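You operate a simulated robot arm through the tools that you are given. There is no shell and no other tool.

The job below is to be done with a simulated two-armed robot. You get a single attempt, and the scene is never put back.

## Task
Hold the small blue bin on the trolley deck steady with one hand and put the valve cup from the top of the turntable in it with the other.
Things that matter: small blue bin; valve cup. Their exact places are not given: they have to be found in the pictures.

Only the result counts: the job must be done as asked and must still hold three seconds after the hand-in. Knocking over, shifting, dropping, spilling or breaking anything else fails it.

## Robot
Two 6-joint arms with two-finger parallel grippers on one trunk, on a base that moves. Base frame: it is fixed to the floor where the robot stands at the start and does not move with it; the origin is under the middle of the robot, x ahead of it, y to its left, z up. Units: m, rad, N and s.
The left shoulder is at the start at [-0.089, 0.177, 0.806], the right one opposite. With the tool pointing down near the work surface each hand reaches from about 0.1 to 0.66 m from the robot's upright axis, wherever it stands, measured 20 degrees to its own side. Places, roughly: small blue bin [0, 4.75, 0.75]; valve cup [0.75, 2.5, 1]. Payload 1.57 kg a hand.
The tool frame of a hand sits at the grasp point between the pads (the TCP): z along the fingers, y along the line on which they close. The tips reach 0.03 m beyond it. Largest opening 0.08 m; finger width 0.017, thickness 0.012; the body of the gripper, 0.04 by 0.082 m, starts 0.08 m behind the TCP.
Orientation is told as [roll, pitch, yaw] about the base's x, y, z axes, in that order, counted from this pose: with the fingers straight down and closing along the base's y, the tool's x points along the base's -x, its y along +y and its z along -z.

## Interface
- The arms move only by the tool arm_command. It takes "left_steps", "right_steps" or both (then of equal length, played together; a hand with none holds still); each is a list of rows, each a list of 7 numbers: the opening, from 0 (shut) to 1 (fully open), then the shift along the tool's x, y, z in units of 300 mm (1.0 is 300 mm), then the turn, a rotation vector about the tool's x, y, z in units of 180 degrees (1.0 is 180 degrees). In form: [[grip, tx, ty, tz, wx, wy, wz], ...]. A call has 1 to 20 rows; each row is the pose to reach, as a shift and turn from the pose commanded when the call began, along the tool's axes at that moment. A call with a number of a shift or a turn outside -1 to 1 is refused whole. Each row takes 0.2 s and may step no farther than 0.05 m and 0.15 rad from the row before; otherwise, or with a gripper value out of range, the whole call is refused. A pose out of reach is approached as far as the arm can. The call stops where the force on the tool passes 40 N (or 10 N more than at its start, if that is more) or the arm is blocked; 0.2 s more then pass. The fingers move at their own pace (about 0.072 m/s each) and stop on an object; they squeeze with about 30 N. The grip force told is the motor's: it shows also when the fingers shut on nothing. Time passes only in rows, and 0.2 s behind the last, so rows that repeat a pose let the fingers close. The reply holds the time, the measured pose of the TCP, the force on the tool along the base axes, the opening and the grip force, in the units named above and with some noise, with the torque about the TCP (base axes, N m) and any sound that the robot's microphone picked up.
- Cameras (640 x 400 px; columns grow to the right, rows downward): "scene" is now at [0.057, 0.0139, 1.5549]; the picture's right is [0.06, -1.00, 0.00], its down [-0.58, -0.03, -0.82] and it looks along [0.81, 0.05, -0.58] (base axes); focal length 287 px, centre (320, 200). "left" rides on the left gripper at [0.072, 0.007, -0.122] in its tool frame; the picture's right is [-0.09, 1.00, 0.00], its down [-0.84, -0.08, -0.54] and it looks along [-0.54, -0.05, 0.84] (tool axes); focal length 238 px, centre (320, 200). "right" rides on the right gripper at [0.072, -0.007, -0.122] in its tool frame; the picture's right is [0.09, 1.00, 0.00], its down [-0.84, 0.08, -0.54] and it looks along [-0.54, 0.05, 0.84] (tool axes); focal length 238 px, centre (320, 200).
- grab_frame(camera): a new picture of that camera. It takes no simulated time.
- move_column(by): moves the trunk up (or, below 0, down) by that many m; the arms and the scene camera ride with it, the base frame stays. It gives what a move gives, with no picture.
- drive_base(legs): drives the robot by 1 to 6 legs, each [ahead, left, turn to the left] in m, m and rad, along the robot's own axes; the way and the turn of a leg run together, so that a leg with both is an arc; at most 1.5 m and 3.142 rad a leg. The arms and the cameras ride along, it lands a little off, and it stops where it bumps. It gives what a move gives.
- head_to(pan, tilt): turns the head with the scene camera to pan (to the left, within 2.496 rad either way) and tilt (down, from -0.506 to 1.204), counted from straight ahead of the robot (the tilt from the chest, where the trunk bows). It gives what a move gives.
- pixel_to_xyz(camera, pixels): for up to 12 pixels [column, row] of the newest picture of that camera ("zoom" is the newest enlarged one), the place [x, y, z] in the base frame of the surface seen there, good to about 0.002 m, but the place of the scene camera against the robot may be out by one fixed shift of up to 0.018 m in any direction. It takes no simulated time.
- zoom(camera, box): a new picture of the part [left, top, right, bottom] of that camera's present view, enlarged. It takes no simulated time.
- job_done(): hands the job in; it is judged then, once.

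Leave the grippers open and the arms clear of the work at the hand-in unless told otherwise.

The tools are called after "Request:" as a command line: name --argument value ..., lists and objects as JSON in quotes. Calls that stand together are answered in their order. arm_command: Moves the arms, as the interface text tells. Its arguments: {"type":"object","properties":{"left_steps":{"type":"array"},"right_steps":{"type":"array"}},"required":[]} The other tools are called the same way: move_column (by) moves the trunk up or down; drive_base (legs) drives the base; head_to (pan, tilt) turns the head that bears the scene camera; grab_frame (camera) takes a picture; pixel_to_xyz (camera, pixels) gives the place of the surface under pixels of a picture; zoom (camera, box) takes an enlarged picture of a part of a camera's view; job_done () hands the job in.

At the start:

```text
clock: 0.0
left_ee_pos: [0.4028, 0.2042, 1.1891]
left_orientation: [-0.001, -0.001, 0.001]
left_ft_force: [-0.5, 0.5, 0.0]
left_wrist_torque: [-0.02, 0.01, 0.01]
left_width: 0.0798
left_gripper_force: 0.1
right_ee_pos: [0.4164, -0.2024, 1.1672]
right_orientation: [-0.001, 0.0, 0.0]
right_ft_force: [0.8, 0.2, -0.9]
right_wrist_torque: [0.01, 0.0, -0.02]
right_width: 0.0799
right_gripper_force: 0.1
trunk travel left (down, up): [-0.25, 0.078]
robot x, y, heading: [-0.0007, 0.0016, 0.004]
head pan, tilt (commanded): [0.056, 0.616]
```

scene: 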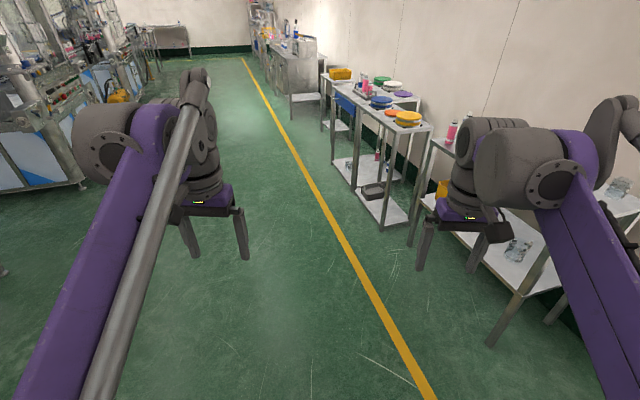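
right: 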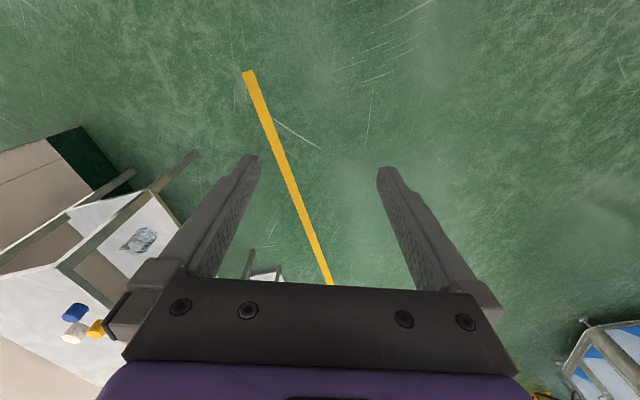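
left: 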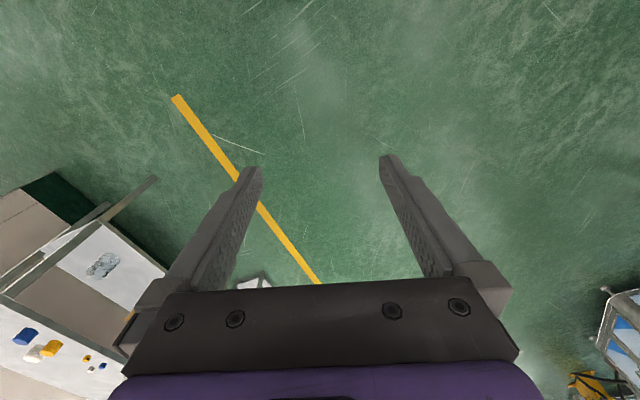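

I see an aisle ahead. The valve cup and the bin should be to my left, at about +y 2.5 and 4.75. I'll turn the head left to look there.

Request:
head_to --pan 1.35 --tilt 0.35

Request:
grab_frame --camera "scene"

```text
clock: 1.5
left_ee_pos: [0.4027, 0.2047, 1.1884]
left_orientation: [0.0, 0.0, -0.002]
left_ft_force: [0.1, 1.3, 0.0]
left_wrist_torque: [-0.02, 0.01, 0.0]
left_width: 0.08
left_gripper_force: 0.1
right_ee_pos: [0.4161, -0.201, 1.166]
right_orientation: [0.0, 0.001, 0.001]
right_ft_force: [0.0, 1.3, 1.8]
right_wrist_torque: [0.0, -0.01, 0.02]
right_width: 0.08
right_gripper_force: 0.0
trunk travel left (down, up): [-0.25, 0.078]
robot x, y, heading: [0.0027, -0.0011, 0.001]
head pan, tilt (commanded): [1.349, 0.351]
```

```text
taken
```

scene: 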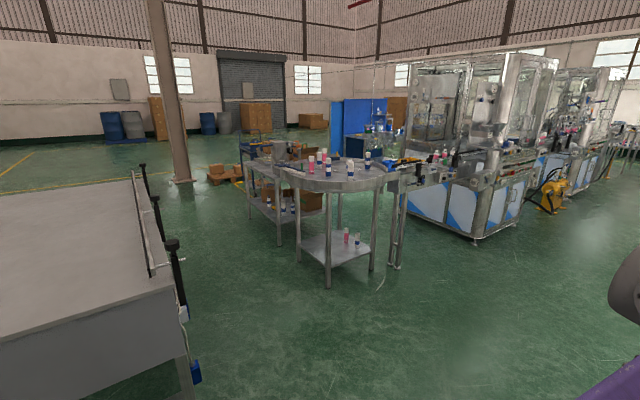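

The round table near (340,175) looks like the turntable, and there is a blue trolley behind it near (255,150). I'll zoom in on both and measure them.

Request:
zoom --camera "scene" --box '[230, 120, 450, 258]'

Request:
pixel_to_xyz --camera "scene" --pixels '[[335, 183], [300, 180], [380, 175], [255, 152], [170, 250], [140, 190], [328, 285], [270, 160], [400, 265], [280, 185], [180, 180], [450, 200]]'

```text
2.90 times, centred on (340, 189) of scene
```

zoom: 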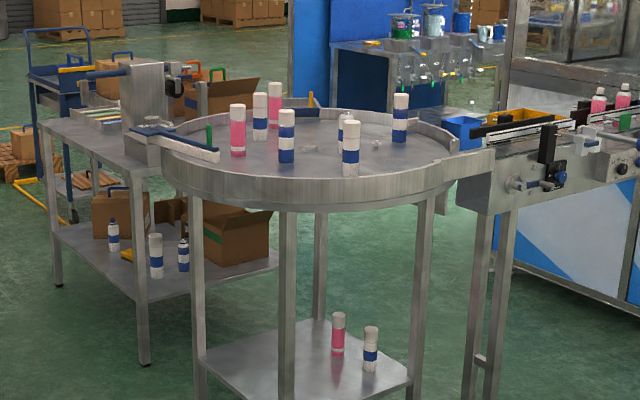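

```text
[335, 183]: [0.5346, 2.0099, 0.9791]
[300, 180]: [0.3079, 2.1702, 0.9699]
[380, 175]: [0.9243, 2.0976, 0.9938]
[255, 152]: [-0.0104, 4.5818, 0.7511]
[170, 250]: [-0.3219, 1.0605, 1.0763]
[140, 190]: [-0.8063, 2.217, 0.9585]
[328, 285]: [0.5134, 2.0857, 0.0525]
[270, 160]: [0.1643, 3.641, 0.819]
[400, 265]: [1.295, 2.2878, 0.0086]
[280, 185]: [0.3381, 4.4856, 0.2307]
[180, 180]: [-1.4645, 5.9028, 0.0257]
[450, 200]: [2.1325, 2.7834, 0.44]
```

The turntable's near rim is at about y=2.0 and its centre is near x=0.7. The trolley is near [0, 4.6, 0.75]. There's a white table on the left at x<-0.25. I'll drive ahead 0.72, turn left to face +y, and move part of the way toward the turntable before looking again.

Request:
drive_base --legs '[[0.72, 0, 0], [0, 0, 1.571], [0.8, 0, 0]]'

Request:
head_to --pan 0.0 --tilt 0.4

Request:
grab_frame --camera "scene"

```text
clock: 13.2
left_ee_pos: [0.5254, 1.1934, 1.1882]
left_orientation: [0.0, 0.001, 1.583]
left_ft_force: [-0.1, 0.3, 0.2]
left_wrist_torque: [0.01, 0.02, -0.05]
left_width: 0.0802
left_gripper_force: 0.1
right_ee_pos: [0.9322, 1.2128, 1.1674]
right_orientation: [-0.001, 0.0, 1.583]
right_ft_force: [0.9, 0.0, 0.7]
right_wrist_torque: [0.02, -0.01, -0.01]
right_width: 0.0799
right_gripper_force: 0.0
trunk travel left (down, up): [-0.25, 0.078]
robot x, y, heading: [0.7392, 0.7953, 1.582]
head pan, tilt (commanded): [1.349, 0.351]
```

```text
clock: 14.7
left_ee_pos: [0.5251, 1.1938, 1.1883]
left_orientation: [0.0, -0.001, 1.583]
left_ft_force: [0.1, 0.3, 0.1]
left_wrist_torque: [0.0, 0.01, 0.02]
left_width: 0.0799
left_gripper_force: 0.1
right_ee_pos: [0.9333, 1.212, 1.1666]
right_orientation: [0.0, 0.001, 1.583]
right_ft_force: [0.6, -0.2, 0.1]
right_wrist_torque: [-0.01, -0.01, 0.01]
right_width: 0.0798
right_gripper_force: 0.1
trunk travel left (down, up): [-0.25, 0.078]
robot x, y, heading: [0.734, 0.7939, 1.583]
head pan, tilt (commanded): [0.0, 0.4]
```

```text
taken
```

scene: 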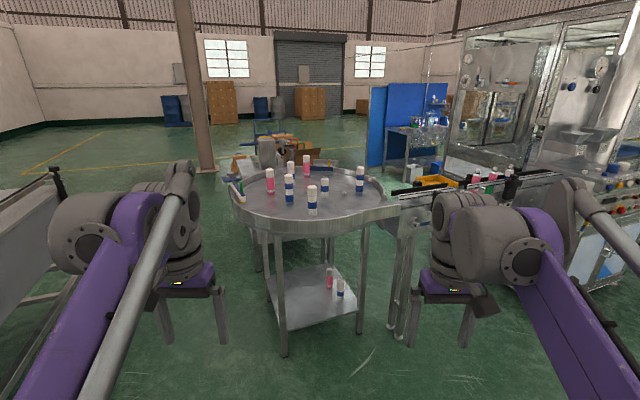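

The turntable is right ahead. I'll zoom on its top to find the valve cup.

Request:
zoom --camera "scene" --box '[225, 130, 405, 242]'

```text
3.56 times, centred on (315, 186) of scene
```

zoom: 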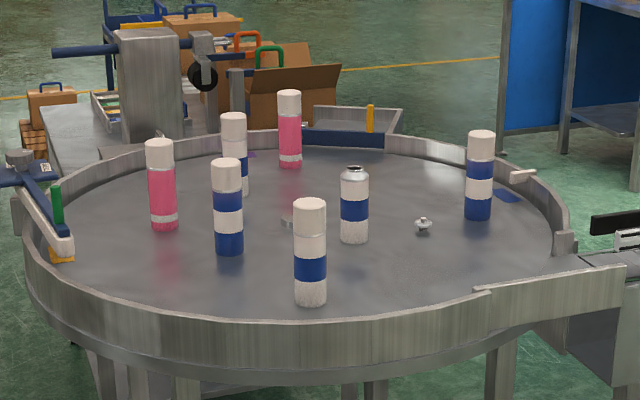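

There's a small silver item with a stem at zoom (423,224), probably the valve cup. Another small thing is at (288,220). I'll measure these along with the rim and the bottles.

Request:
pixel_to_xyz --camera "zoom" --pixels '[[423, 223], [423, 231], [288, 221], [310, 203], [355, 175], [478, 140], [400, 260], [330, 325], [140, 300], [570, 230], [350, 137], [30, 240]]'

Request:
zoom --camera "scene" --box '[290, 170, 370, 220]'

```text
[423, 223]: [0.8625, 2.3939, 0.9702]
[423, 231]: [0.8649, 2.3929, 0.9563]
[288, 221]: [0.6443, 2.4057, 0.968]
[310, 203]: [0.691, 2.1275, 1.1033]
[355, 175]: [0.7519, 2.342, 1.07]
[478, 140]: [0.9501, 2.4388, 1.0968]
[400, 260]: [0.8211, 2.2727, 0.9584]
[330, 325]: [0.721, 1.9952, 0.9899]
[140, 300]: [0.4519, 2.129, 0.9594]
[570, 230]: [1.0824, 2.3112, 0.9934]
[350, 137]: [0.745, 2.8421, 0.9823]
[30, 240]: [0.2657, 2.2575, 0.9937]
```

```text
8.00 times, centred on (330, 195) of scene
```

zoom: 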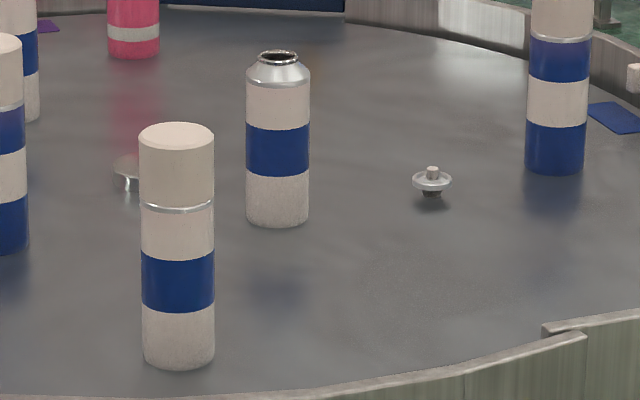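

The hub sits at the turntable's centre, about (0.66, 2.41). The valve cup is the small silver flanged part at about [0.863, 2.394, 0.965], roughly 0.35 m in from the front rim. Next I need to know how far my base sticks out, so I'll look straight down.

Request:
head_to --pan 0.0 --tilt 1.2

Request:
grab_frame --camera "scene"

```text
clock: 15.9
left_ee_pos: [0.5255, 1.193, 1.1896]
left_orientation: [0.002, 0.0, 1.584]
left_ft_force: [0.2, -0.7, 0.7]
left_wrist_torque: [-0.02, -0.02, 0.05]
left_width: 0.08
left_gripper_force: 0.0
right_ee_pos: [0.9324, 1.2118, 1.1676]
right_orientation: [0.001, 0.001, 1.583]
right_ft_force: [-0.3, 0.2, 0.1]
right_wrist_torque: [-0.01, 0.01, 0.0]
right_width: 0.0801
right_gripper_force: 0.1
trunk travel left (down, up): [-0.25, 0.078]
robot x, y, heading: [0.7342, 0.7971, 1.583]
head pan, tilt (commanded): [0.0, 1.201]
```

```text
taken
```

scene: 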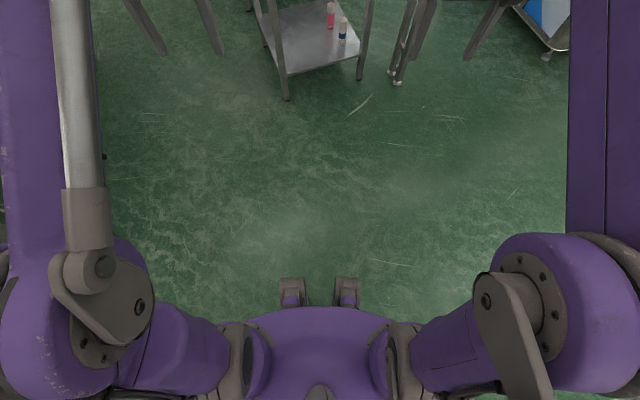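

I can see two front wheels or feet near (292,285) and (347,285) past the torso. I'll measure those, the torso front, and the table legs and shelf.

Request:
pixel_to_xyz --camera "scene" --pixels '[[292, 281], [347, 281], [320, 310], [292, 300], [286, 98], [289, 74], [360, 78], [352, 60], [397, 83], [320, 315], [250, 320], [345, 298]]'

Request:
zoom --camera "scene" --box '[240, 0, 400, 100]'

Request:
zoom --camera "scene" --box '[200, 240, 440, 390]'

```text
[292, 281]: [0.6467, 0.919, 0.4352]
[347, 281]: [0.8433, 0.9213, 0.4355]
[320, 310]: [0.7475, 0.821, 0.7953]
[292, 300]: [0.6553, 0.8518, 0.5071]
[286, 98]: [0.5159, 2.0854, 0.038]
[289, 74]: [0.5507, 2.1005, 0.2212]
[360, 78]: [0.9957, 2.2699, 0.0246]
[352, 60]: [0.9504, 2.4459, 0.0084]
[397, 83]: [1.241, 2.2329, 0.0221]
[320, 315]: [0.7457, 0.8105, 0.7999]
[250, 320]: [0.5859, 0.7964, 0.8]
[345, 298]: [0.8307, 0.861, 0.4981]
```

```text
4.00 times, centred on (320, 50) of scene
```

zoom: 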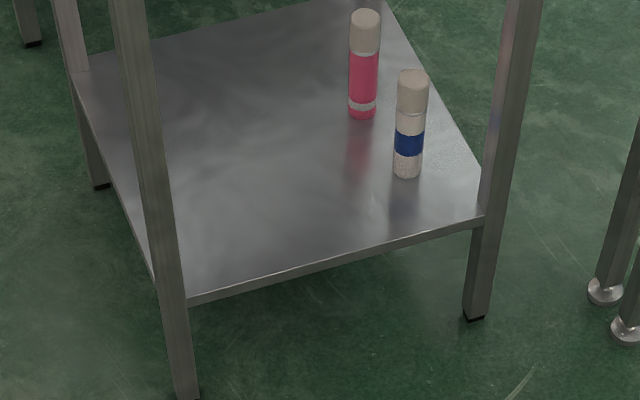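

```text
2.67 times, centred on (320, 315) of scene
```

zoom: 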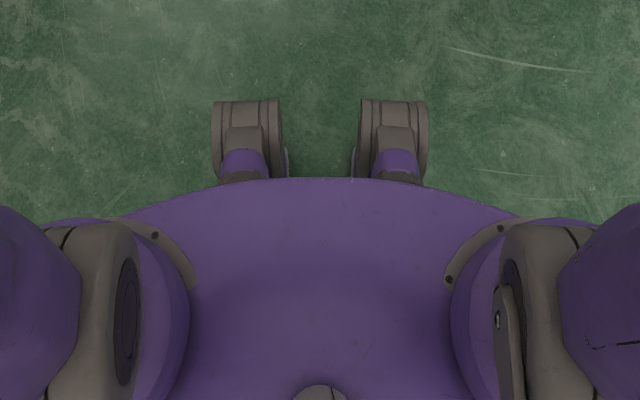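

The knees sit about 0.125 m ahead of the axis. I'll check how close to the robot the floor is visible, which bounds the base footprint.

Request:
pixel_to_xyz --camera "scene" --pixels '[[320, 300], [320, 304], [320, 285], [270, 300], [250, 308], [230, 318], [390, 308], [375, 300], [270, 280], [200, 300], [180, 290], [450, 290]]'

Request:
grab_frame --camera "left"

Request:
grab_frame --camera "right"

```text
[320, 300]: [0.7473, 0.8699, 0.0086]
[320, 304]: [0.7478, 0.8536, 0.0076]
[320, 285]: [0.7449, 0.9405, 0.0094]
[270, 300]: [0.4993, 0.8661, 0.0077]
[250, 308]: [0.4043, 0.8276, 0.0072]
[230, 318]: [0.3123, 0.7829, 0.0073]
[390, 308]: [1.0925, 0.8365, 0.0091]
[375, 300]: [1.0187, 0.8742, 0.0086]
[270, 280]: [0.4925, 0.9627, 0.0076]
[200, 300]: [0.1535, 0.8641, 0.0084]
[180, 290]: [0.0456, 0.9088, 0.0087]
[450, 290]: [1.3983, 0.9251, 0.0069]
```

```text
taken
```

left: 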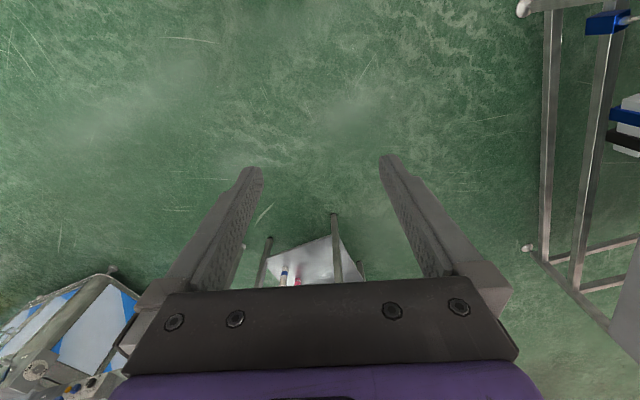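

```text
taken
```

right: 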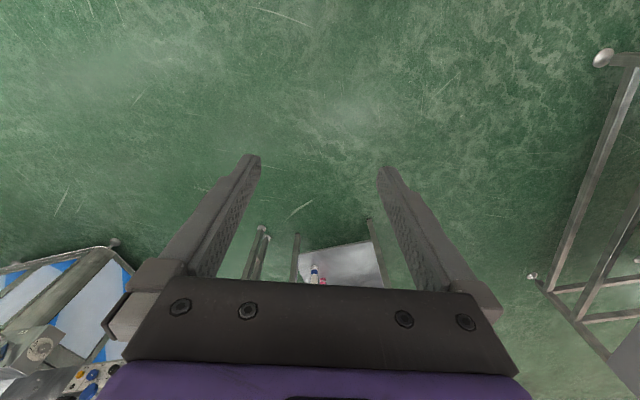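

Floor is visible to within about 6 cm of the axis and the knees reach only about 0.13 m ahead, so I can stand close to the rim. I'll raise the trunk so the hands clear the bottle tops (about 1.11 m), then drive ahead to about y=1.5 and check again.

Request:
move_column --by 0.075

Request:
drive_base --legs '[[0.7, 0, 0]]'

Request:
head_to --pan 0.0 --tilt 0.7

Request:
grab_frame --camera "scene"

Request:
grab_frame --camera "right"

```text
clock: 17.0
left_ee_pos: [0.5254, 1.194, 1.2623]
left_orientation: [0.002, 0.0, 1.582]
left_ft_force: [0.0, -0.1, -0.2]
left_wrist_torque: [0.02, -0.02, -0.02]
left_width: 0.0799
left_gripper_force: 0.0
right_ee_pos: [0.9318, 1.2118, 1.241]
right_orientation: [0.002, 0.0, 1.582]
right_ft_force: [0.5, 0.1, 0.0]
right_wrist_torque: [-0.03, 0.03, 0.0]
right_width: 0.08
right_gripper_force: 0.1
trunk travel left (down, up): [-0.325, 0.003]
robot x, y, heading: [0.7385, 0.7963, 1.586]
head pan, tilt (commanded): [0.0, 1.201]
```

```text
clock: 20.8
left_ee_pos: [0.5204, 1.8939, 1.2638]
left_orientation: [0.0, 0.0, 1.577]
left_ft_force: [0.1, -0.1, -0.8]
left_wrist_torque: [0.02, 0.02, -0.01]
left_width: 0.0801
left_gripper_force: 0.1
right_ee_pos: [0.9274, 1.9083, 1.2419]
right_orientation: [0.001, 0.0, 1.576]
right_ft_force: [0.0, -0.3, -0.3]
right_wrist_torque: [-0.01, -0.02, 0.01]
right_width: 0.0801
right_gripper_force: 0.1
trunk travel left (down, up): [-0.325, 0.003]
robot x, y, heading: [0.7331, 1.4901, 1.579]
head pan, tilt (commanded): [0.0, 1.201]
```

```text
clock: 21.8
left_ee_pos: [0.5211, 1.8935, 1.2637]
left_orientation: [0.0, 0.0, 1.58]
left_ft_force: [-0.8, 0.3, -0.1]
left_wrist_torque: [0.01, 0.0, 0.0]
left_width: 0.0799
left_gripper_force: 0.0
right_ee_pos: [0.9286, 1.9082, 1.2431]
right_orientation: [0.0, -0.001, 1.577]
right_ft_force: [0.6, 0.3, 0.5]
right_wrist_torque: [-0.02, 0.01, 0.01]
right_width: 0.0798
right_gripper_force: 0.1
trunk travel left (down, up): [-0.325, 0.003]
robot x, y, heading: [0.7292, 1.4906, 1.577]
head pan, tilt (commanded): [0.0, 0.7]
```

```text
taken
```

scene: 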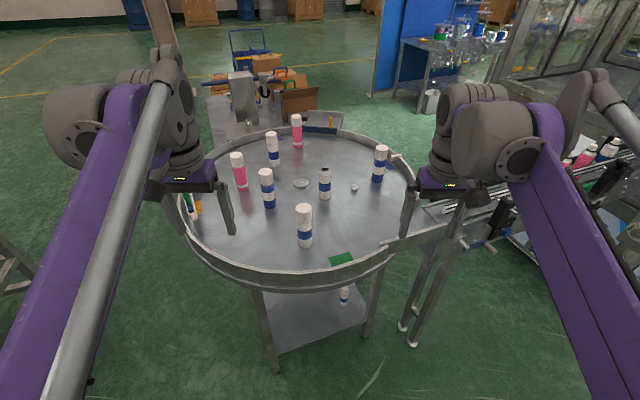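

```text
taken
```

right: 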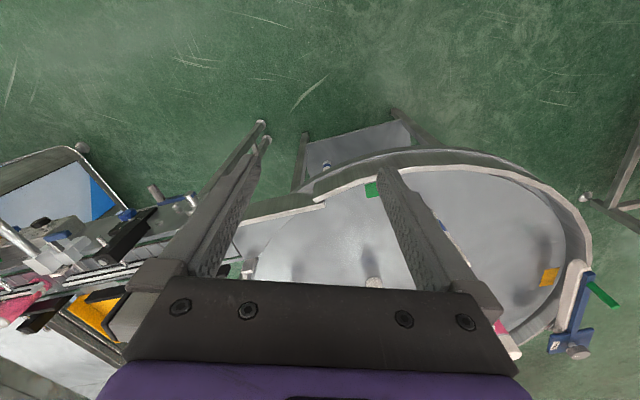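

The cup is visible at (354,187). The way is clear, so I'll drive 0.33 m further. My hands stay at about 1.24, above the bottles.

Request:
drive_base --legs '[[0.33, 0, 0]]'

Request:
head_to --pan 0.0 --tilt 0.9

Request:
grab_frame --camera "scene"

Request:
grab_frame --camera "right"

```text
clock: 23.9
left_ee_pos: [0.5156, 2.2243, 1.2635]
left_orientation: [-0.001, 0.001, 1.583]
left_ft_force: [-0.8, 0.0, 0.4]
left_wrist_torque: [0.01, 0.01, 0.02]
left_width: 0.0799
left_gripper_force: 0.0
right_ee_pos: [0.9227, 2.2406, 1.2427]
right_orientation: [0.0, 0.0, 1.583]
right_ft_force: [-0.5, 0.8, -0.4]
right_wrist_torque: [-0.01, 0.0, -0.01]
right_width: 0.0799
right_gripper_force: 0.1
trunk travel left (down, up): [-0.325, 0.003]
robot x, y, heading: [0.7286, 1.8243, 1.582]
head pan, tilt (commanded): [0.0, 0.7]
```

```text
clock: 24.7
left_ee_pos: [0.5157, 2.2245, 1.2633]
left_orientation: [0.001, 0.001, 1.583]
left_ft_force: [0.1, -0.2, 0.0]
left_wrist_torque: [0.01, -0.03, 0.01]
left_width: 0.0799
left_gripper_force: 0.1
right_ee_pos: [0.9222, 2.2418, 1.2421]
right_orientation: [0.001, 0.0, 1.583]
right_ft_force: [-0.7, -0.1, 0.3]
right_wrist_torque: [0.01, 0.02, 0.0]
right_width: 0.0799
right_gripper_force: 0.0
trunk travel left (down, up): [-0.325, 0.003]
robot x, y, heading: [0.7267, 1.8227, 1.585]
head pan, tilt (commanded): [0.0, 0.901]
```

```text
taken
```

scene: 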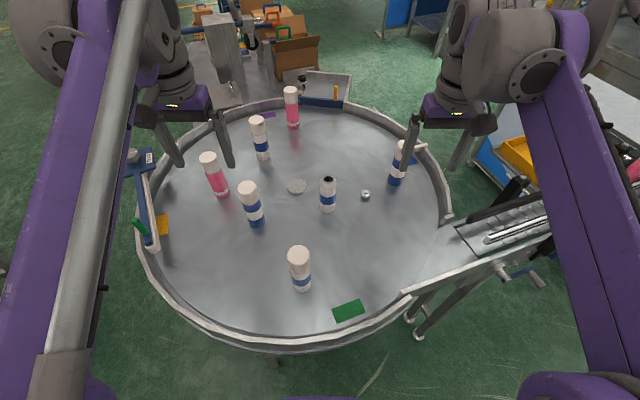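

```text
taken
```

right: 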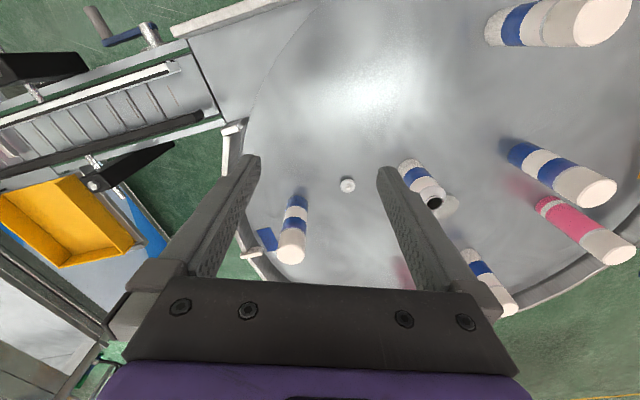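

The right wrist camera sees the cup at (347,185), with the labelled bottle at (292,235) and the open can at (420,180). I'll measure with both cameras and zoom in.

Request:
pixel_to_xyz --camera "right" --pixels '[[347, 185], [347, 179], [330, 170], [347, 215], [290, 253], [296, 205], [433, 196], [406, 165], [300, 160]]'

Request:
zoom --camera "right" --box '[267, 135, 427, 235]'

Request:
zoom --camera "scene" --box '[300, 150, 428, 230]'

Request:
pixel_to_xyz --camera "scene" --pixels '[[365, 195], [327, 180], [300, 250], [380, 210], [400, 145]]'

```text
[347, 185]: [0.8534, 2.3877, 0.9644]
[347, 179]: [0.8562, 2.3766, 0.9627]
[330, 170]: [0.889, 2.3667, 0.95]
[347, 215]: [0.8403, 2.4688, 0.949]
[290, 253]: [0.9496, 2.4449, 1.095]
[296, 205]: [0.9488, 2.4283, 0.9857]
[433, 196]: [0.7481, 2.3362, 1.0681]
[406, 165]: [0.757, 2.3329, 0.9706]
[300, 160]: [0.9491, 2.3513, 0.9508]
```

```text
4.00 times, centred on (347, 185) of right
```

zoom: 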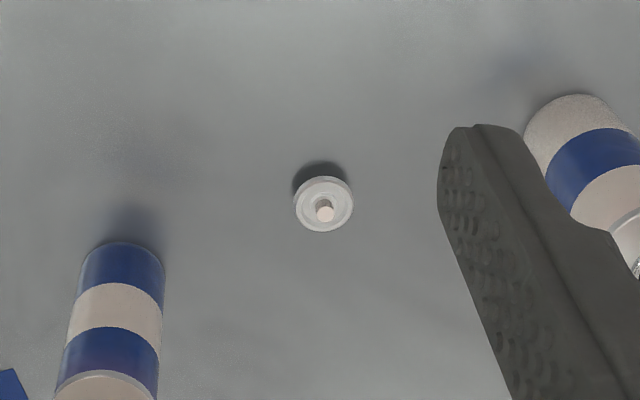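

```text
5.00 times, centred on (364, 190) of scene
```

zoom: 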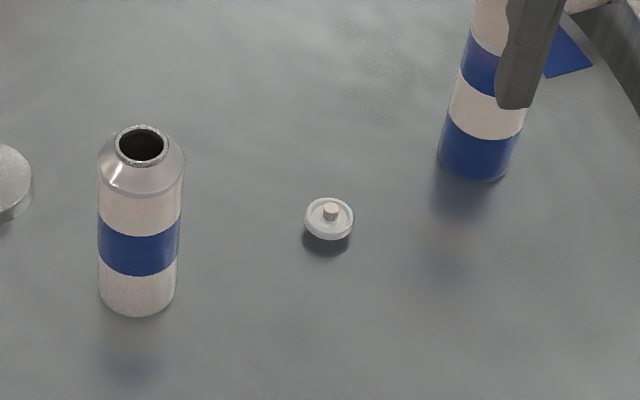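

```text
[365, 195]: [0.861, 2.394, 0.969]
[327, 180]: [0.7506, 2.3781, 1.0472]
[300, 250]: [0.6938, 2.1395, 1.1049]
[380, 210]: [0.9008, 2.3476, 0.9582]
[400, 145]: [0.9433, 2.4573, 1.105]
```

I'll take a tighter zoom with the right camera to measure the flange edges.

Request:
zoom --camera "right" --box '[331, 175, 363, 195]'

Request:
pixel_to_xyz --camera "zoom" --pixels '[[320, 200], [340, 220], [250, 200], [400, 200], [330, 150], [330, 270], [330, 210], [300, 90], [100, 100], [500, 300]]'

```text
16.00 times, centred on (347, 185) of right
```

zoom: 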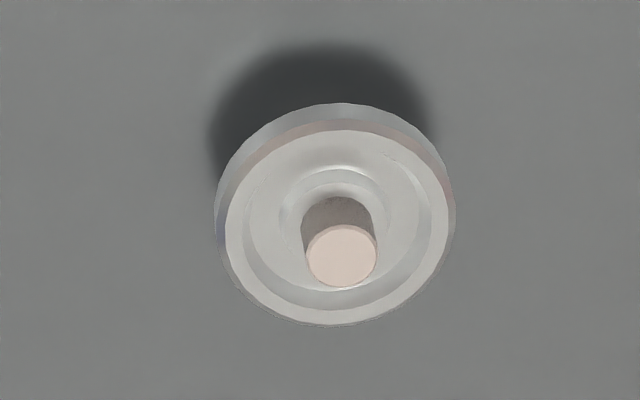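

```text
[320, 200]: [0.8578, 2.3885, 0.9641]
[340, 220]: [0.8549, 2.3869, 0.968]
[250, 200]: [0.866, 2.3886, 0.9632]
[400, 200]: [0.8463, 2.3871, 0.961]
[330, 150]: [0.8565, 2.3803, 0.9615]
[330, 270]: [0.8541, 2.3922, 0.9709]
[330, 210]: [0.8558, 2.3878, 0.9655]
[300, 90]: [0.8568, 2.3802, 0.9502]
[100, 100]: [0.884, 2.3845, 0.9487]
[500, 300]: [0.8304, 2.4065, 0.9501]
```

The cup's centre is at about (0.855, 2.389). The table surface is 0.950, the flange top about 0.964 and the stem top about 0.971. First I'll move the right hand horizontally over the cup at the present height, with a partial opening of 0.7.

Request:
arm_command --right_steps '[[0.7, -0.123, 0.054, 0, 0, 0, 0], [0.7, -0.246, 0.109, 0, 0, 0, 0], [0.7, -0.37, 0.163, 0, 0, 0, 0], [0.7, -0.4927, 0.2173, 0, 0, 0, 0], [0.7, -0.4927, 0.2173, 0, 0, 0, 0]]'

Request:
grab_frame --camera "right"

Request:
grab_frame --camera "scene"

```text
clock: 25.9
left_ee_pos: [0.5174, 2.2236, 1.2643]
left_orientation: [0.0, 0.001, 1.582]
left_ft_force: [0.6, -0.4, 0.1]
left_wrist_torque: [0.05, 0.0, 0.0]
left_width: 0.0798
left_gripper_force: 0.0
right_ee_pos: [0.8573, 2.3891, 1.2418]
right_orientation: [0.0, -0.002, 1.583]
right_ft_force: [1.6, -0.1, -0.5]
right_wrist_torque: [0.02, -0.05, -0.02]
right_width: 0.0562
right_gripper_force: 0.1
trunk travel left (down, up): [-0.325, 0.003]
robot x, y, heading: [0.7265, 1.8231, 1.583]
head pan, tilt (commanded): [0.0, 0.901]
```

```text
taken
```

right: 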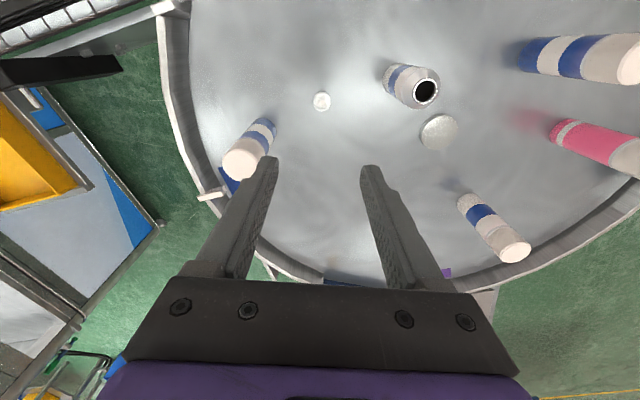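

```text
taken
```

scene: 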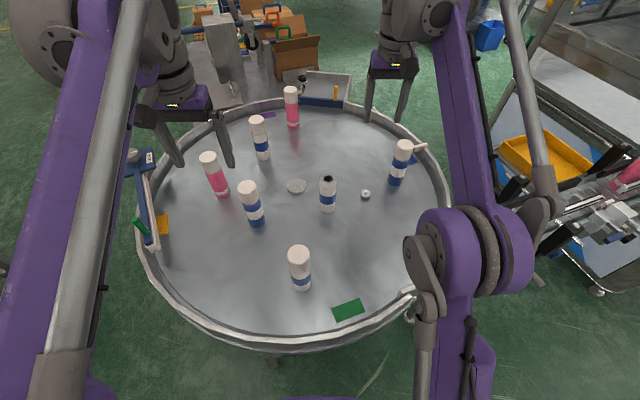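

The right hand is now over the cup at (0.857, 2.389). The right elbow is visible near (470,260), so I'll check how high it is before descending.

Request:
pixel_to_xyz --camera "scene" --pixels '[[470, 260], [425, 245], [425, 320], [455, 340], [510, 270], [540, 215], [470, 180], [420, 370], [435, 100], [530, 80]]'

Request:
pixel_to_xyz --camera "right" --pixels '[[321, 101], [321, 97], [240, 165], [258, 125], [425, 92], [392, 75], [320, 150]]'

```text
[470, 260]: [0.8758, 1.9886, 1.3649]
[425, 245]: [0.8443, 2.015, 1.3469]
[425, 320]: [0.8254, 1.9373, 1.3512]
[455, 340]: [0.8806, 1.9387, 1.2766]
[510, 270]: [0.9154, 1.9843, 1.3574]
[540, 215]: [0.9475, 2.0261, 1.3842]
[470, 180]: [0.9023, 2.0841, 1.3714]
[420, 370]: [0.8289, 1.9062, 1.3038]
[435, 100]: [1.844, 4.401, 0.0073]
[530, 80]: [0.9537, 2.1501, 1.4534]
```

```text
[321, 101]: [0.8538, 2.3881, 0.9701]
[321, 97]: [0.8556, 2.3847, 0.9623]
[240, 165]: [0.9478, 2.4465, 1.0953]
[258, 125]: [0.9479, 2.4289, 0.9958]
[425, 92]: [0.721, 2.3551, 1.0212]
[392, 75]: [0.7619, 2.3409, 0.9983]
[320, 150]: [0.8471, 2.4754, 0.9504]
```

The elbow is at about 1.36 and should stay well above the rim. The bottle and can clear the fingers by more than 2 cm. I'll descend to TCP z≈1.05 with a tiny lateral correction, then check.

Request:
arm_command --right_steps '[[0.7, 0.003, 0.009, 0.11, 0, 0, 0], [0.7, 0.003, 0.009, 0.22, 0, 0, 0], [0.7, 0.003, 0.009, 0.33, 0, 0, 0], [0.7, 0.003, 0.009, 0.44, 0, 0, 0], [0.7, 0.003, 0.009, 0.55, 0, 0, 0], [0.7, 0.003, 0.009, 0.64, 0, 0, 0], [0.7, 0.003, 0.009, 0.64, 0, 0, 0]]'

Request:
grab_frame --camera "right"

Request:
grab_frame --camera "scene"

```text
clock: 27.5
left_ee_pos: [0.516, 2.2247, 1.263]
left_orientation: [0.001, -0.001, 1.583]
left_ft_force: [0.2, 0.2, -0.2]
left_wrist_torque: [0.0, 0.0, 0.0]
left_width: 0.0801
left_gripper_force: 0.1
right_ee_pos: [0.8529, 2.3895, 1.0489]
right_orientation: [0.0, 0.0, 1.583]
right_ft_force: [0.4, -0.4, 0.2]
right_wrist_torque: [0.02, 0.03, 0.01]
right_width: 0.0559
right_gripper_force: 0.1
trunk travel left (down, up): [-0.325, 0.003]
robot x, y, heading: [0.7275, 1.8261, 1.579]
head pan, tilt (commanded): [0.0, 0.901]
```

```text
taken
```

right: 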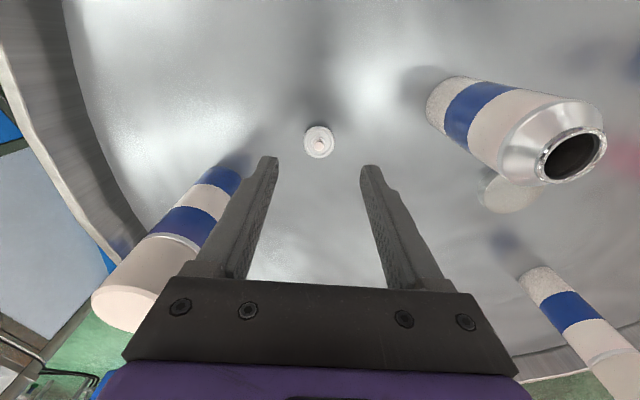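

```text
taken
```

scene: 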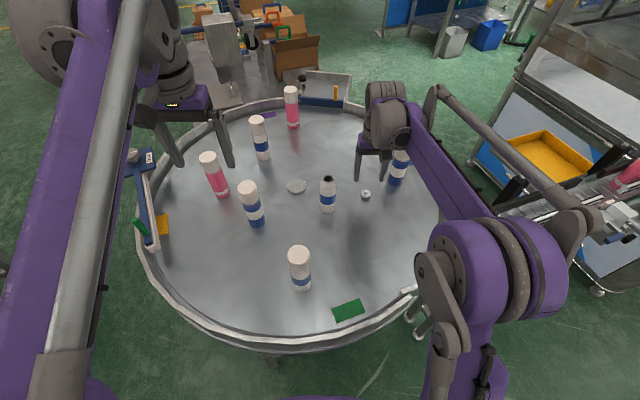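

The cup is centred between the fingers at (319,142). I'll measure it once more from here.

Request:
zoom --camera "right" --box '[279, 117, 359, 167]'

Request:
pixel_to_xyz --camera "zoom" --pixels '[[318, 206], [205, 190], [430, 190], [320, 90], [320, 310], [210, 210], [425, 210], [320, 200], [310, 75], [60, 200]]'

```text
8.00 times, centred on (319, 142) of right
```

zoom: 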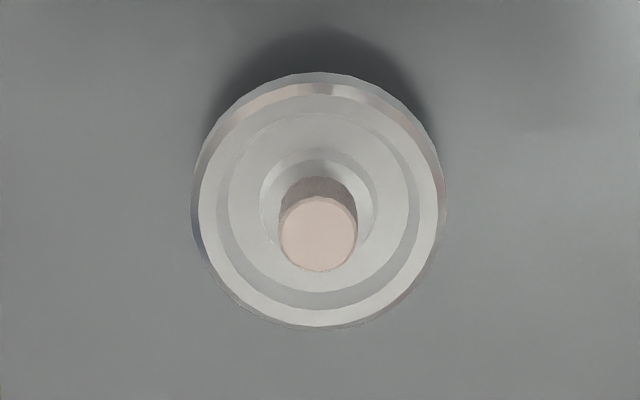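

```text
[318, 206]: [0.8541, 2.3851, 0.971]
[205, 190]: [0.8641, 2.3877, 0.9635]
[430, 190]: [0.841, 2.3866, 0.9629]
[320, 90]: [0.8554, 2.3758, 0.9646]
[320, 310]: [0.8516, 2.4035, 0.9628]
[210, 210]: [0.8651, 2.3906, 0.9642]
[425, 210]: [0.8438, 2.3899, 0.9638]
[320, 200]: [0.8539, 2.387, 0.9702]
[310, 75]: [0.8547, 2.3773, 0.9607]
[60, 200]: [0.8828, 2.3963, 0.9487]
```

The cup centre is (0.8535, 2.3895), directly below the TCP. The rim spans about 0.026 m with the flange at z≈0.959–0.964. I'll descend to TCP z≈0.984, leaving the tips about 4 mm above the plate, and then look before closing.

Request:
arm_command --right_steps '[[0.7, 0, -0.001, 0.08, 0, 0, 0], [0.7, 0, -0.001, 0.15, 0, 0, 0], [0.7, 0, -0.001, 0.19, 0, 0, 0], [0.7, 0, -0.001, 0.215, 0, 0, 0], [0.7, 0, -0.001, 0.215, 0, 0, 0]]'

Request:
grab_frame --camera "right"

```text
clock: 28.7
left_ee_pos: [0.5161, 2.224, 1.2627]
left_orientation: [0.001, 0.001, 1.582]
left_ft_force: [0.1, -0.5, 0.8]
left_wrist_torque: [-0.02, -0.01, 0.0]
left_width: 0.08
left_gripper_force: 0.1
right_ee_pos: [0.8534, 2.388, 0.985]
right_orientation: [0.0, -0.001, 1.583]
right_ft_force: [-0.1, 0.7, -0.4]
right_wrist_torque: [0.01, -0.02, 0.02]
right_width: 0.0561
right_gripper_force: 0.0
trunk travel left (down, up): [-0.325, 0.003]
robot x, y, heading: [0.7254, 1.8213, 1.584]
head pan, tilt (commanded): [0.0, 0.901]
```

```text
taken
```

right: 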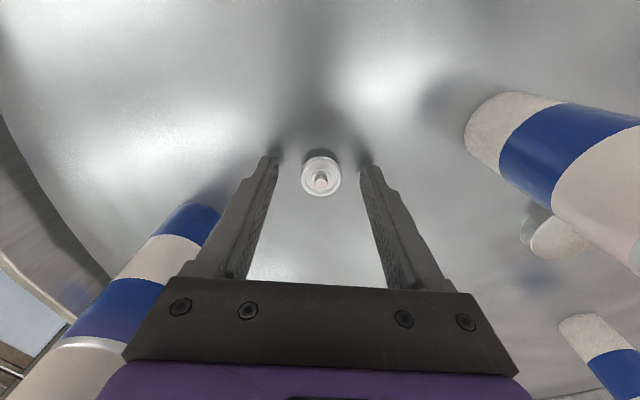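

The cup sits between the fingertips at (320,176), well centred. I'll close the right gripper on it.

Request:
arm_command --right_steps '[[0.3, 0, 0, 0, 0, 0, 0], [0.0, 0, 0, 0, 0, 0, 0], [0.0, 0, 0, 0, 0, 0, 0], [0.0, 0, 0, 0, 0, 0, 0], [0.0, 0, 0, 0, 0, 0, 0]]'

Request:
grab_frame --camera "right"

```text
clock: 29.9
left_ee_pos: [0.5145, 2.2245, 1.2631]
left_orientation: [0.002, 0.0, 1.582]
left_ft_force: [0.5, 0.7, -0.1]
left_wrist_torque: [0.03, -0.01, 0.0]
left_width: 0.0799
left_gripper_force: 0.2
right_ee_pos: [0.854, 2.3885, 0.9859]
right_orientation: [0.0, 0.0, 1.583]
right_ft_force: [0.9, 0.6, 0.0]
right_wrist_torque: [0.01, 0.04, -0.02]
right_width: 0.0232
right_gripper_force: 30.2
trunk travel left (down, up): [-0.325, 0.003]
robot x, y, heading: [0.7261, 1.8251, 1.58]
head pan, tilt (commanded): [0.0, 0.901]
```

```text
taken
```

right: 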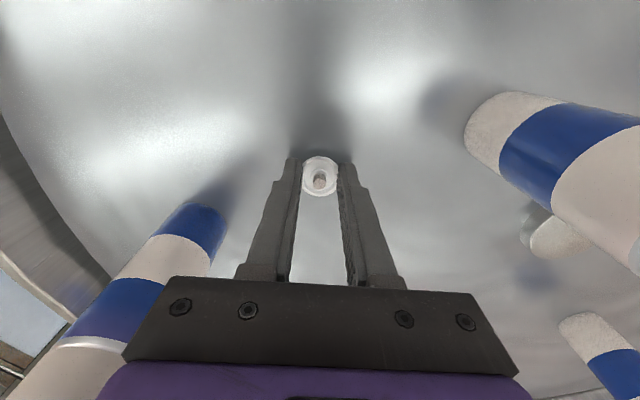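

Gripped: width 0.0232 m, force 30 N. I'll lift straight up, starting slowly.

Request:
arm_command --right_steps '[[0.0, 0, 0, -0.03, 0, 0, 0], [0.0, 0, 0, -0.1, 0, 0, 0], [0.0, 0, 0, -0.2, 0, 0, 0], [0.0, 0, 0, -0.3, 0, 0, 0], [0.0, 0, 0, -0.4, 0, 0, 0], [0.0, 0, 0, -0.5, 0, 0, 0], [0.0, 0, 0, -0.6, 0, 0, 0], [0.0, 0, 0, -0.7, 0, 0, 0], [0.0, 0, 0, -0.8, 0, 0, 0], [0.0, 0, 0, -0.86, 0, 0, 0], [0.0, 0, 0, -0.86, 0, 0, 0]]'

Request:
grab_frame --camera "right"

Request:
grab_frame --camera "scene"

```text
clock: 32.3
left_ee_pos: [0.5162, 2.2241, 1.2633]
left_orientation: [0.001, 0.002, 1.584]
left_ft_force: [-0.8, 0.5, -0.5]
left_wrist_torque: [-0.01, -0.01, 0.01]
left_width: 0.08
left_gripper_force: 0.0
right_ee_pos: [0.8537, 2.3868, 1.242]
right_orientation: [0.001, -0.001, 1.583]
right_ft_force: [0.4, -0.4, 0.2]
right_wrist_torque: [0.01, -0.03, -0.01]
right_width: 0.0228
right_gripper_force: 30.1
trunk travel left (down, up): [-0.325, 0.003]
robot x, y, heading: [0.7256, 1.8256, 1.584]
head pan, tilt (commanded): [0.0, 0.901]
```

```text
taken
```

right: 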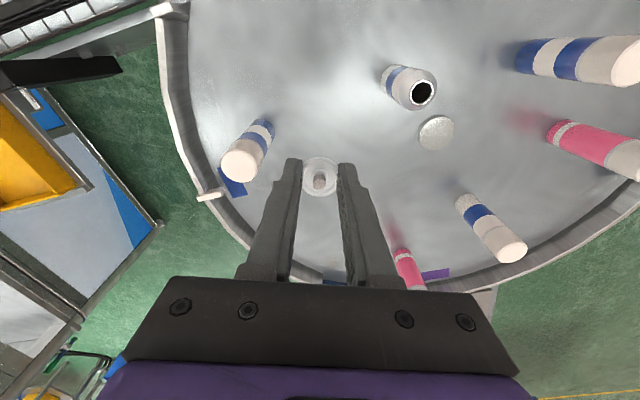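

```text
taken
```

scene: 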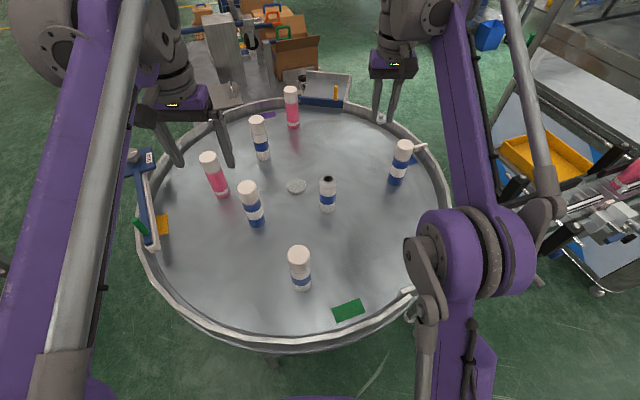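

The cup is in hand. I'll bring the right hand back to its carrying pose and then reverse away from the turntable.

Request:
arm_command --right_steps '[[0.0, 0.123, -0.054, 0, 0, 0, 0], [0.0, 0.246, -0.109, 0, 0, 0, 0], [0.0, 0.37, -0.163, 0, 0, 0, 0], [0.0, 0.4927, -0.2173, 0, 0, 0, 0], [0.0, 0.4927, -0.2173, 0, 0, 0, 0]]'

Request:
drive_base --legs '[[-0.6, 0, 0]]'

Request:
head_to --pan 0.35 --tilt 0.45

Request:
grab_frame --camera "scene"

```text
clock: 33.5
left_ee_pos: [0.5153, 2.2263, 1.2634]
left_orientation: [-0.001, 0.0, 1.582]
left_ft_force: [0.4, -0.3, 0.3]
left_wrist_torque: [0.0, 0.01, -0.01]
left_width: 0.0801
left_gripper_force: 0.0
right_ee_pos: [0.9203, 2.2391, 1.2424]
right_orientation: [-0.001, 0.001, 1.584]
right_ft_force: [-0.3, 0.7, -0.4]
right_wrist_torque: [-0.01, -0.02, 0.01]
right_width: 0.0251
right_gripper_force: 29.9
trunk travel left (down, up): [-0.325, 0.003]
robot x, y, heading: [0.7222, 1.8237, 1.586]
head pan, tilt (commanded): [0.0, 0.901]
```

```text
clock: 36.9
left_ee_pos: [0.5239, 1.6238, 1.2649]
left_orientation: [-0.001, 0.002, 1.585]
left_ft_force: [-0.6, 0.3, 0.0]
left_wrist_torque: [0.0, 0.0, 0.0]
left_width: 0.08
left_gripper_force: 0.0
right_ee_pos: [0.9289, 1.6385, 1.2444]
right_orientation: [0.002, 0.0, 1.585]
right_ft_force: [-0.9, -1.0, -0.2]
right_wrist_torque: [-0.04, -0.02, -0.01]
right_width: 0.0254
right_gripper_force: 29.1
trunk travel left (down, up): [-0.325, 0.003]
robot x, y, heading: [0.733, 1.2229, 1.583]
head pan, tilt (commanded): [0.0, 0.901]
```

```text
clock: 37.8
left_ee_pos: [0.5221, 1.6239, 1.264]
left_orientation: [0.001, -0.002, 1.585]
left_ft_force: [0.1, 0.4, -1.0]
left_wrist_torque: [0.01, 0.02, -0.01]
left_width: 0.0801
left_gripper_force: 0.1
right_ee_pos: [0.9281, 1.639, 1.2434]
right_orientation: [0.0, 0.0, 1.585]
right_ft_force: [0.8, 0.7, -0.5]
right_wrist_torque: [0.0, 0.0, -0.01]
right_width: 0.0254
right_gripper_force: 29.9
trunk travel left (down, up): [-0.325, 0.003]
robot x, y, heading: [0.7349, 1.2284, 1.586]
head pan, tilt (commanded): [0.351, 0.45]
```

```text
taken
```

scene: 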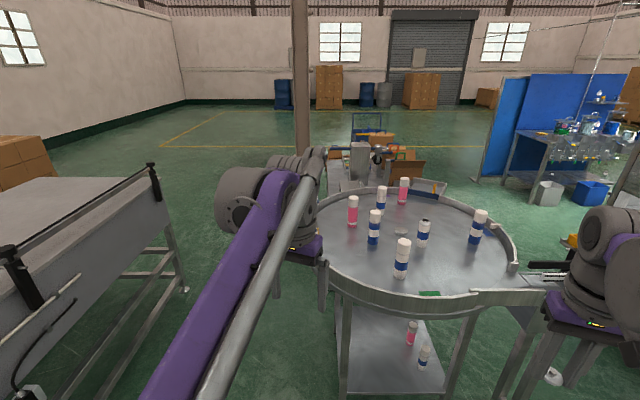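

There's a gap between the white table (its leg foot near (185,290)) and the turntable. I'll measure the free corridor and the trolley.

Request:
pixel_to_xyz --camera "scene" --pixels '[[185, 290], [152, 170], [175, 260], [8, 255], [345, 395], [330, 180], [345, 170], [352, 112], [366, 135], [300, 150], [200, 200], [230, 300]]'

Request:
zoom --camera "scene" --box '[310, 90, 470, 190]'

Request:
grab_frame --camera "right"

```text
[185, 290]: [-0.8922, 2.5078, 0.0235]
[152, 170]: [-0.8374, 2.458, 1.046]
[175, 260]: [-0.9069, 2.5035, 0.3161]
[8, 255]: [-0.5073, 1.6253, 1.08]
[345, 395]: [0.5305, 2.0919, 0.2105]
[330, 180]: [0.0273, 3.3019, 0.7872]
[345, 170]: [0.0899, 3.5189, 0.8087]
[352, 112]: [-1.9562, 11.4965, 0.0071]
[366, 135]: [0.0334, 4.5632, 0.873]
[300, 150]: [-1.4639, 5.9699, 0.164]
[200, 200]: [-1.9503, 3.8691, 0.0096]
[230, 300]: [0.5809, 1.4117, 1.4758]
```

```text
4.00 times, centred on (390, 140) of scene
```

zoom: 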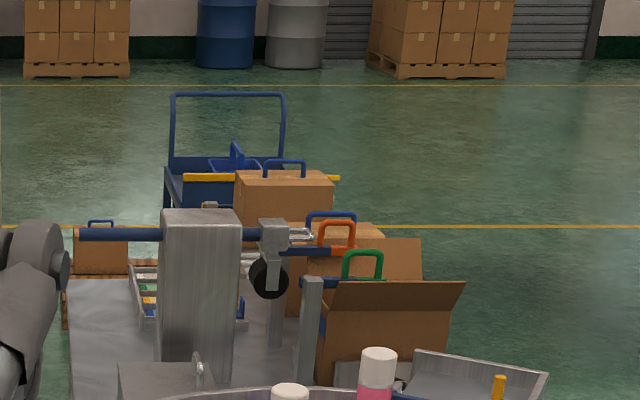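

```text
taken
```

right: 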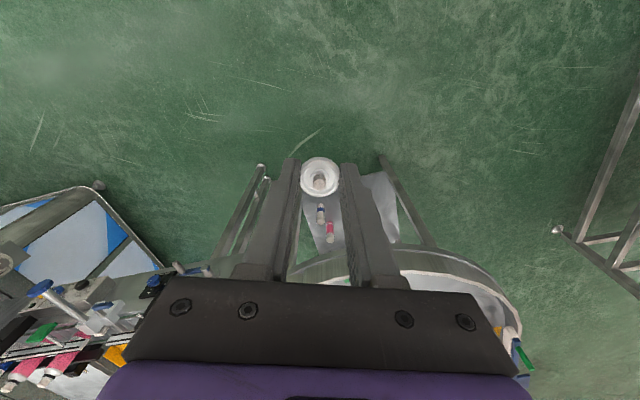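

The cup is still held, seen at (320,176). The white table's edge runs diagonally from about (-0.32,1.06) to (-0.84,2.46), which leaves a corridor about 0.9 m wide beside the turntable. I'll measure the far items: the trolley, the pallet boxes, and the side table edge.

Request:
pixel_to_xyz --camera "zoom" --pixels '[[100, 250], [85, 268], [205, 183], [236, 158], [283, 110], [172, 110], [225, 190], [285, 200], [75, 320], [140, 275], [185, 250], [260, 178]]'

Request:
pixel_to_xyz --camera "scene" --pixels '[[140, 165], [20, 260], [220, 200], [250, 180], [180, 370], [100, 190], [80, 230], [100, 330]]'

```text
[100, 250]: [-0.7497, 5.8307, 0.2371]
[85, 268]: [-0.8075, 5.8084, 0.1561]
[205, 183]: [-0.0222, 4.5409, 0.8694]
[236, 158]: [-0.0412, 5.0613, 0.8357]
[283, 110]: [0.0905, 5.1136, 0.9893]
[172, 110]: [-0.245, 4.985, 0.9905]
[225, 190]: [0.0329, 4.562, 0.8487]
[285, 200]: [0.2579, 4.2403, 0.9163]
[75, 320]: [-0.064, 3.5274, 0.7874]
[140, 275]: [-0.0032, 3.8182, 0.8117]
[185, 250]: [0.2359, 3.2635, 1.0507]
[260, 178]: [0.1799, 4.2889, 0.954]
```

```text
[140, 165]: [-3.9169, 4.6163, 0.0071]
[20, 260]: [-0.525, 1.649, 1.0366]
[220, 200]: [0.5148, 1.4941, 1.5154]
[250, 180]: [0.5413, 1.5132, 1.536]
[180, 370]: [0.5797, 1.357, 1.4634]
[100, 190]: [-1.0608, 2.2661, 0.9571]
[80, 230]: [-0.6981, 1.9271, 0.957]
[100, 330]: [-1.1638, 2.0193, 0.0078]
```

The trolley handle posts are at about (0.09,5.11) and (-0.245,4.985), with the deck toward me at y≈4.5–5.0. I'll strafe left to x≈0.11, turn to line up with the corridor (heading about 1.915), and check clearances before entering.

Request:
drive_base --legs '[[0, 0.62, 0], [0, 0, 0.33]]'

Request:
head_to --pan 0.0 --tilt 0.6

Request:
grab_frame --camera "scene"

```text
clock: 44.7
left_ee_pos: [-0.2137, 1.5193, 1.2634]
left_orientation: [-0.001, 0.0, 1.92]
left_ft_force: [-0.3, -0.2, 0.9]
left_wrist_torque: [0.03, -0.03, 0.02]
left_width: 0.0799
left_gripper_force: 0.1
right_ee_pos: [0.163, 1.6669, 1.2433]
right_orientation: [0.0, 0.001, 1.919]
right_ft_force: [-0.3, 0.1, 0.2]
right_wrist_torque: [-0.01, 0.01, -0.03]
right_width: 0.0252
right_gripper_force: 30.2
trunk travel left (down, up): [-0.325, 0.003]
robot x, y, heading: [0.1158, 1.2116, 1.925]
head pan, tilt (commanded): [0.351, 0.45]
```

```text
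clock: 45.5
left_ee_pos: [-0.2137, 1.5188, 1.263]
left_orientation: [0.0, 0.001, 1.919]
left_ft_force: [-0.6, -0.1, -0.3]
left_wrist_torque: [-0.02, -0.02, -0.03]
left_width: 0.0799
left_gripper_force: 0.2
right_ee_pos: [0.1636, 1.6651, 1.2439]
right_orientation: [0.0, 0.001, 1.92]
right_ft_force: [0.6, 0.2, -0.1]
right_wrist_torque: [0.01, 0.0, -0.02]
right_width: 0.0252
right_gripper_force: 29.9
trunk travel left (down, up): [-0.325, 0.003]
robot x, y, heading: [0.119, 1.2158, 1.921]
head pan, tilt (commanded): [0.0, 0.6]
```

```text
taken
```

scene: 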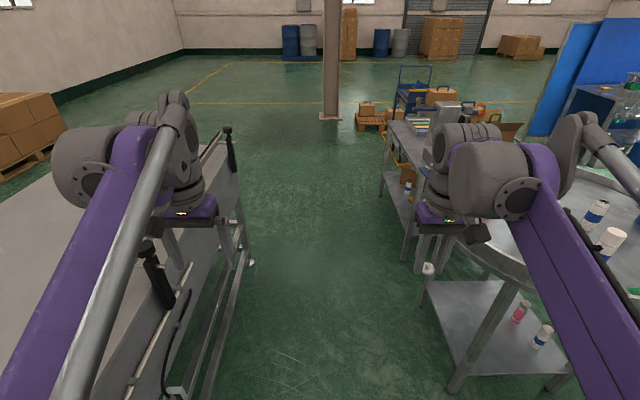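

The corridor is straight ahead. I'll measure the white table's right edge and posts on the left, and the turntable's nearest features on the right.

Request:
pixel_to_xyz --camera "scene" --pixels '[[152, 265], [228, 140], [180, 340], [237, 200], [252, 262], [428, 270], [452, 388], [480, 245], [430, 180], [388, 175], [405, 255], [385, 140]]'

Request:
zoom --camera "scene" --box '[340, 50, 520, 300]'

```text
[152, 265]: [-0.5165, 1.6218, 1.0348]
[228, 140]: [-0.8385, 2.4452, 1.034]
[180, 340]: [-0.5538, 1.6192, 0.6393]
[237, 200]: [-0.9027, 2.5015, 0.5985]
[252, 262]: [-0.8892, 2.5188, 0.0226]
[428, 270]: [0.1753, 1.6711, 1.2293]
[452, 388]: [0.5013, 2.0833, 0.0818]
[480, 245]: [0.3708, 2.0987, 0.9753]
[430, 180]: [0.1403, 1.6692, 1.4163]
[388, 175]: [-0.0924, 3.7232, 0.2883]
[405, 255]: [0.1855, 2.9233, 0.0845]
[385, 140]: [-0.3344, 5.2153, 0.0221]
```

```text
1.60 times, centred on (430, 175) of scene
```

zoom: 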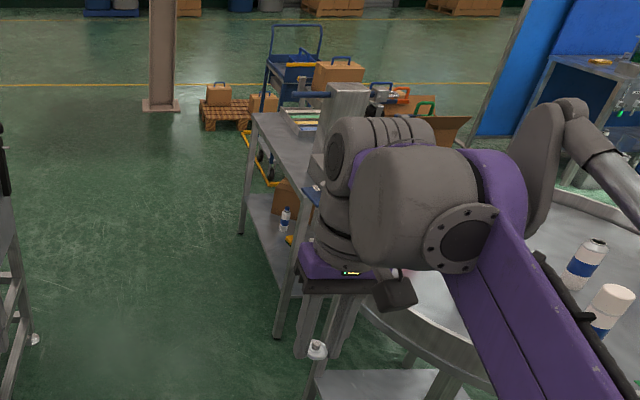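

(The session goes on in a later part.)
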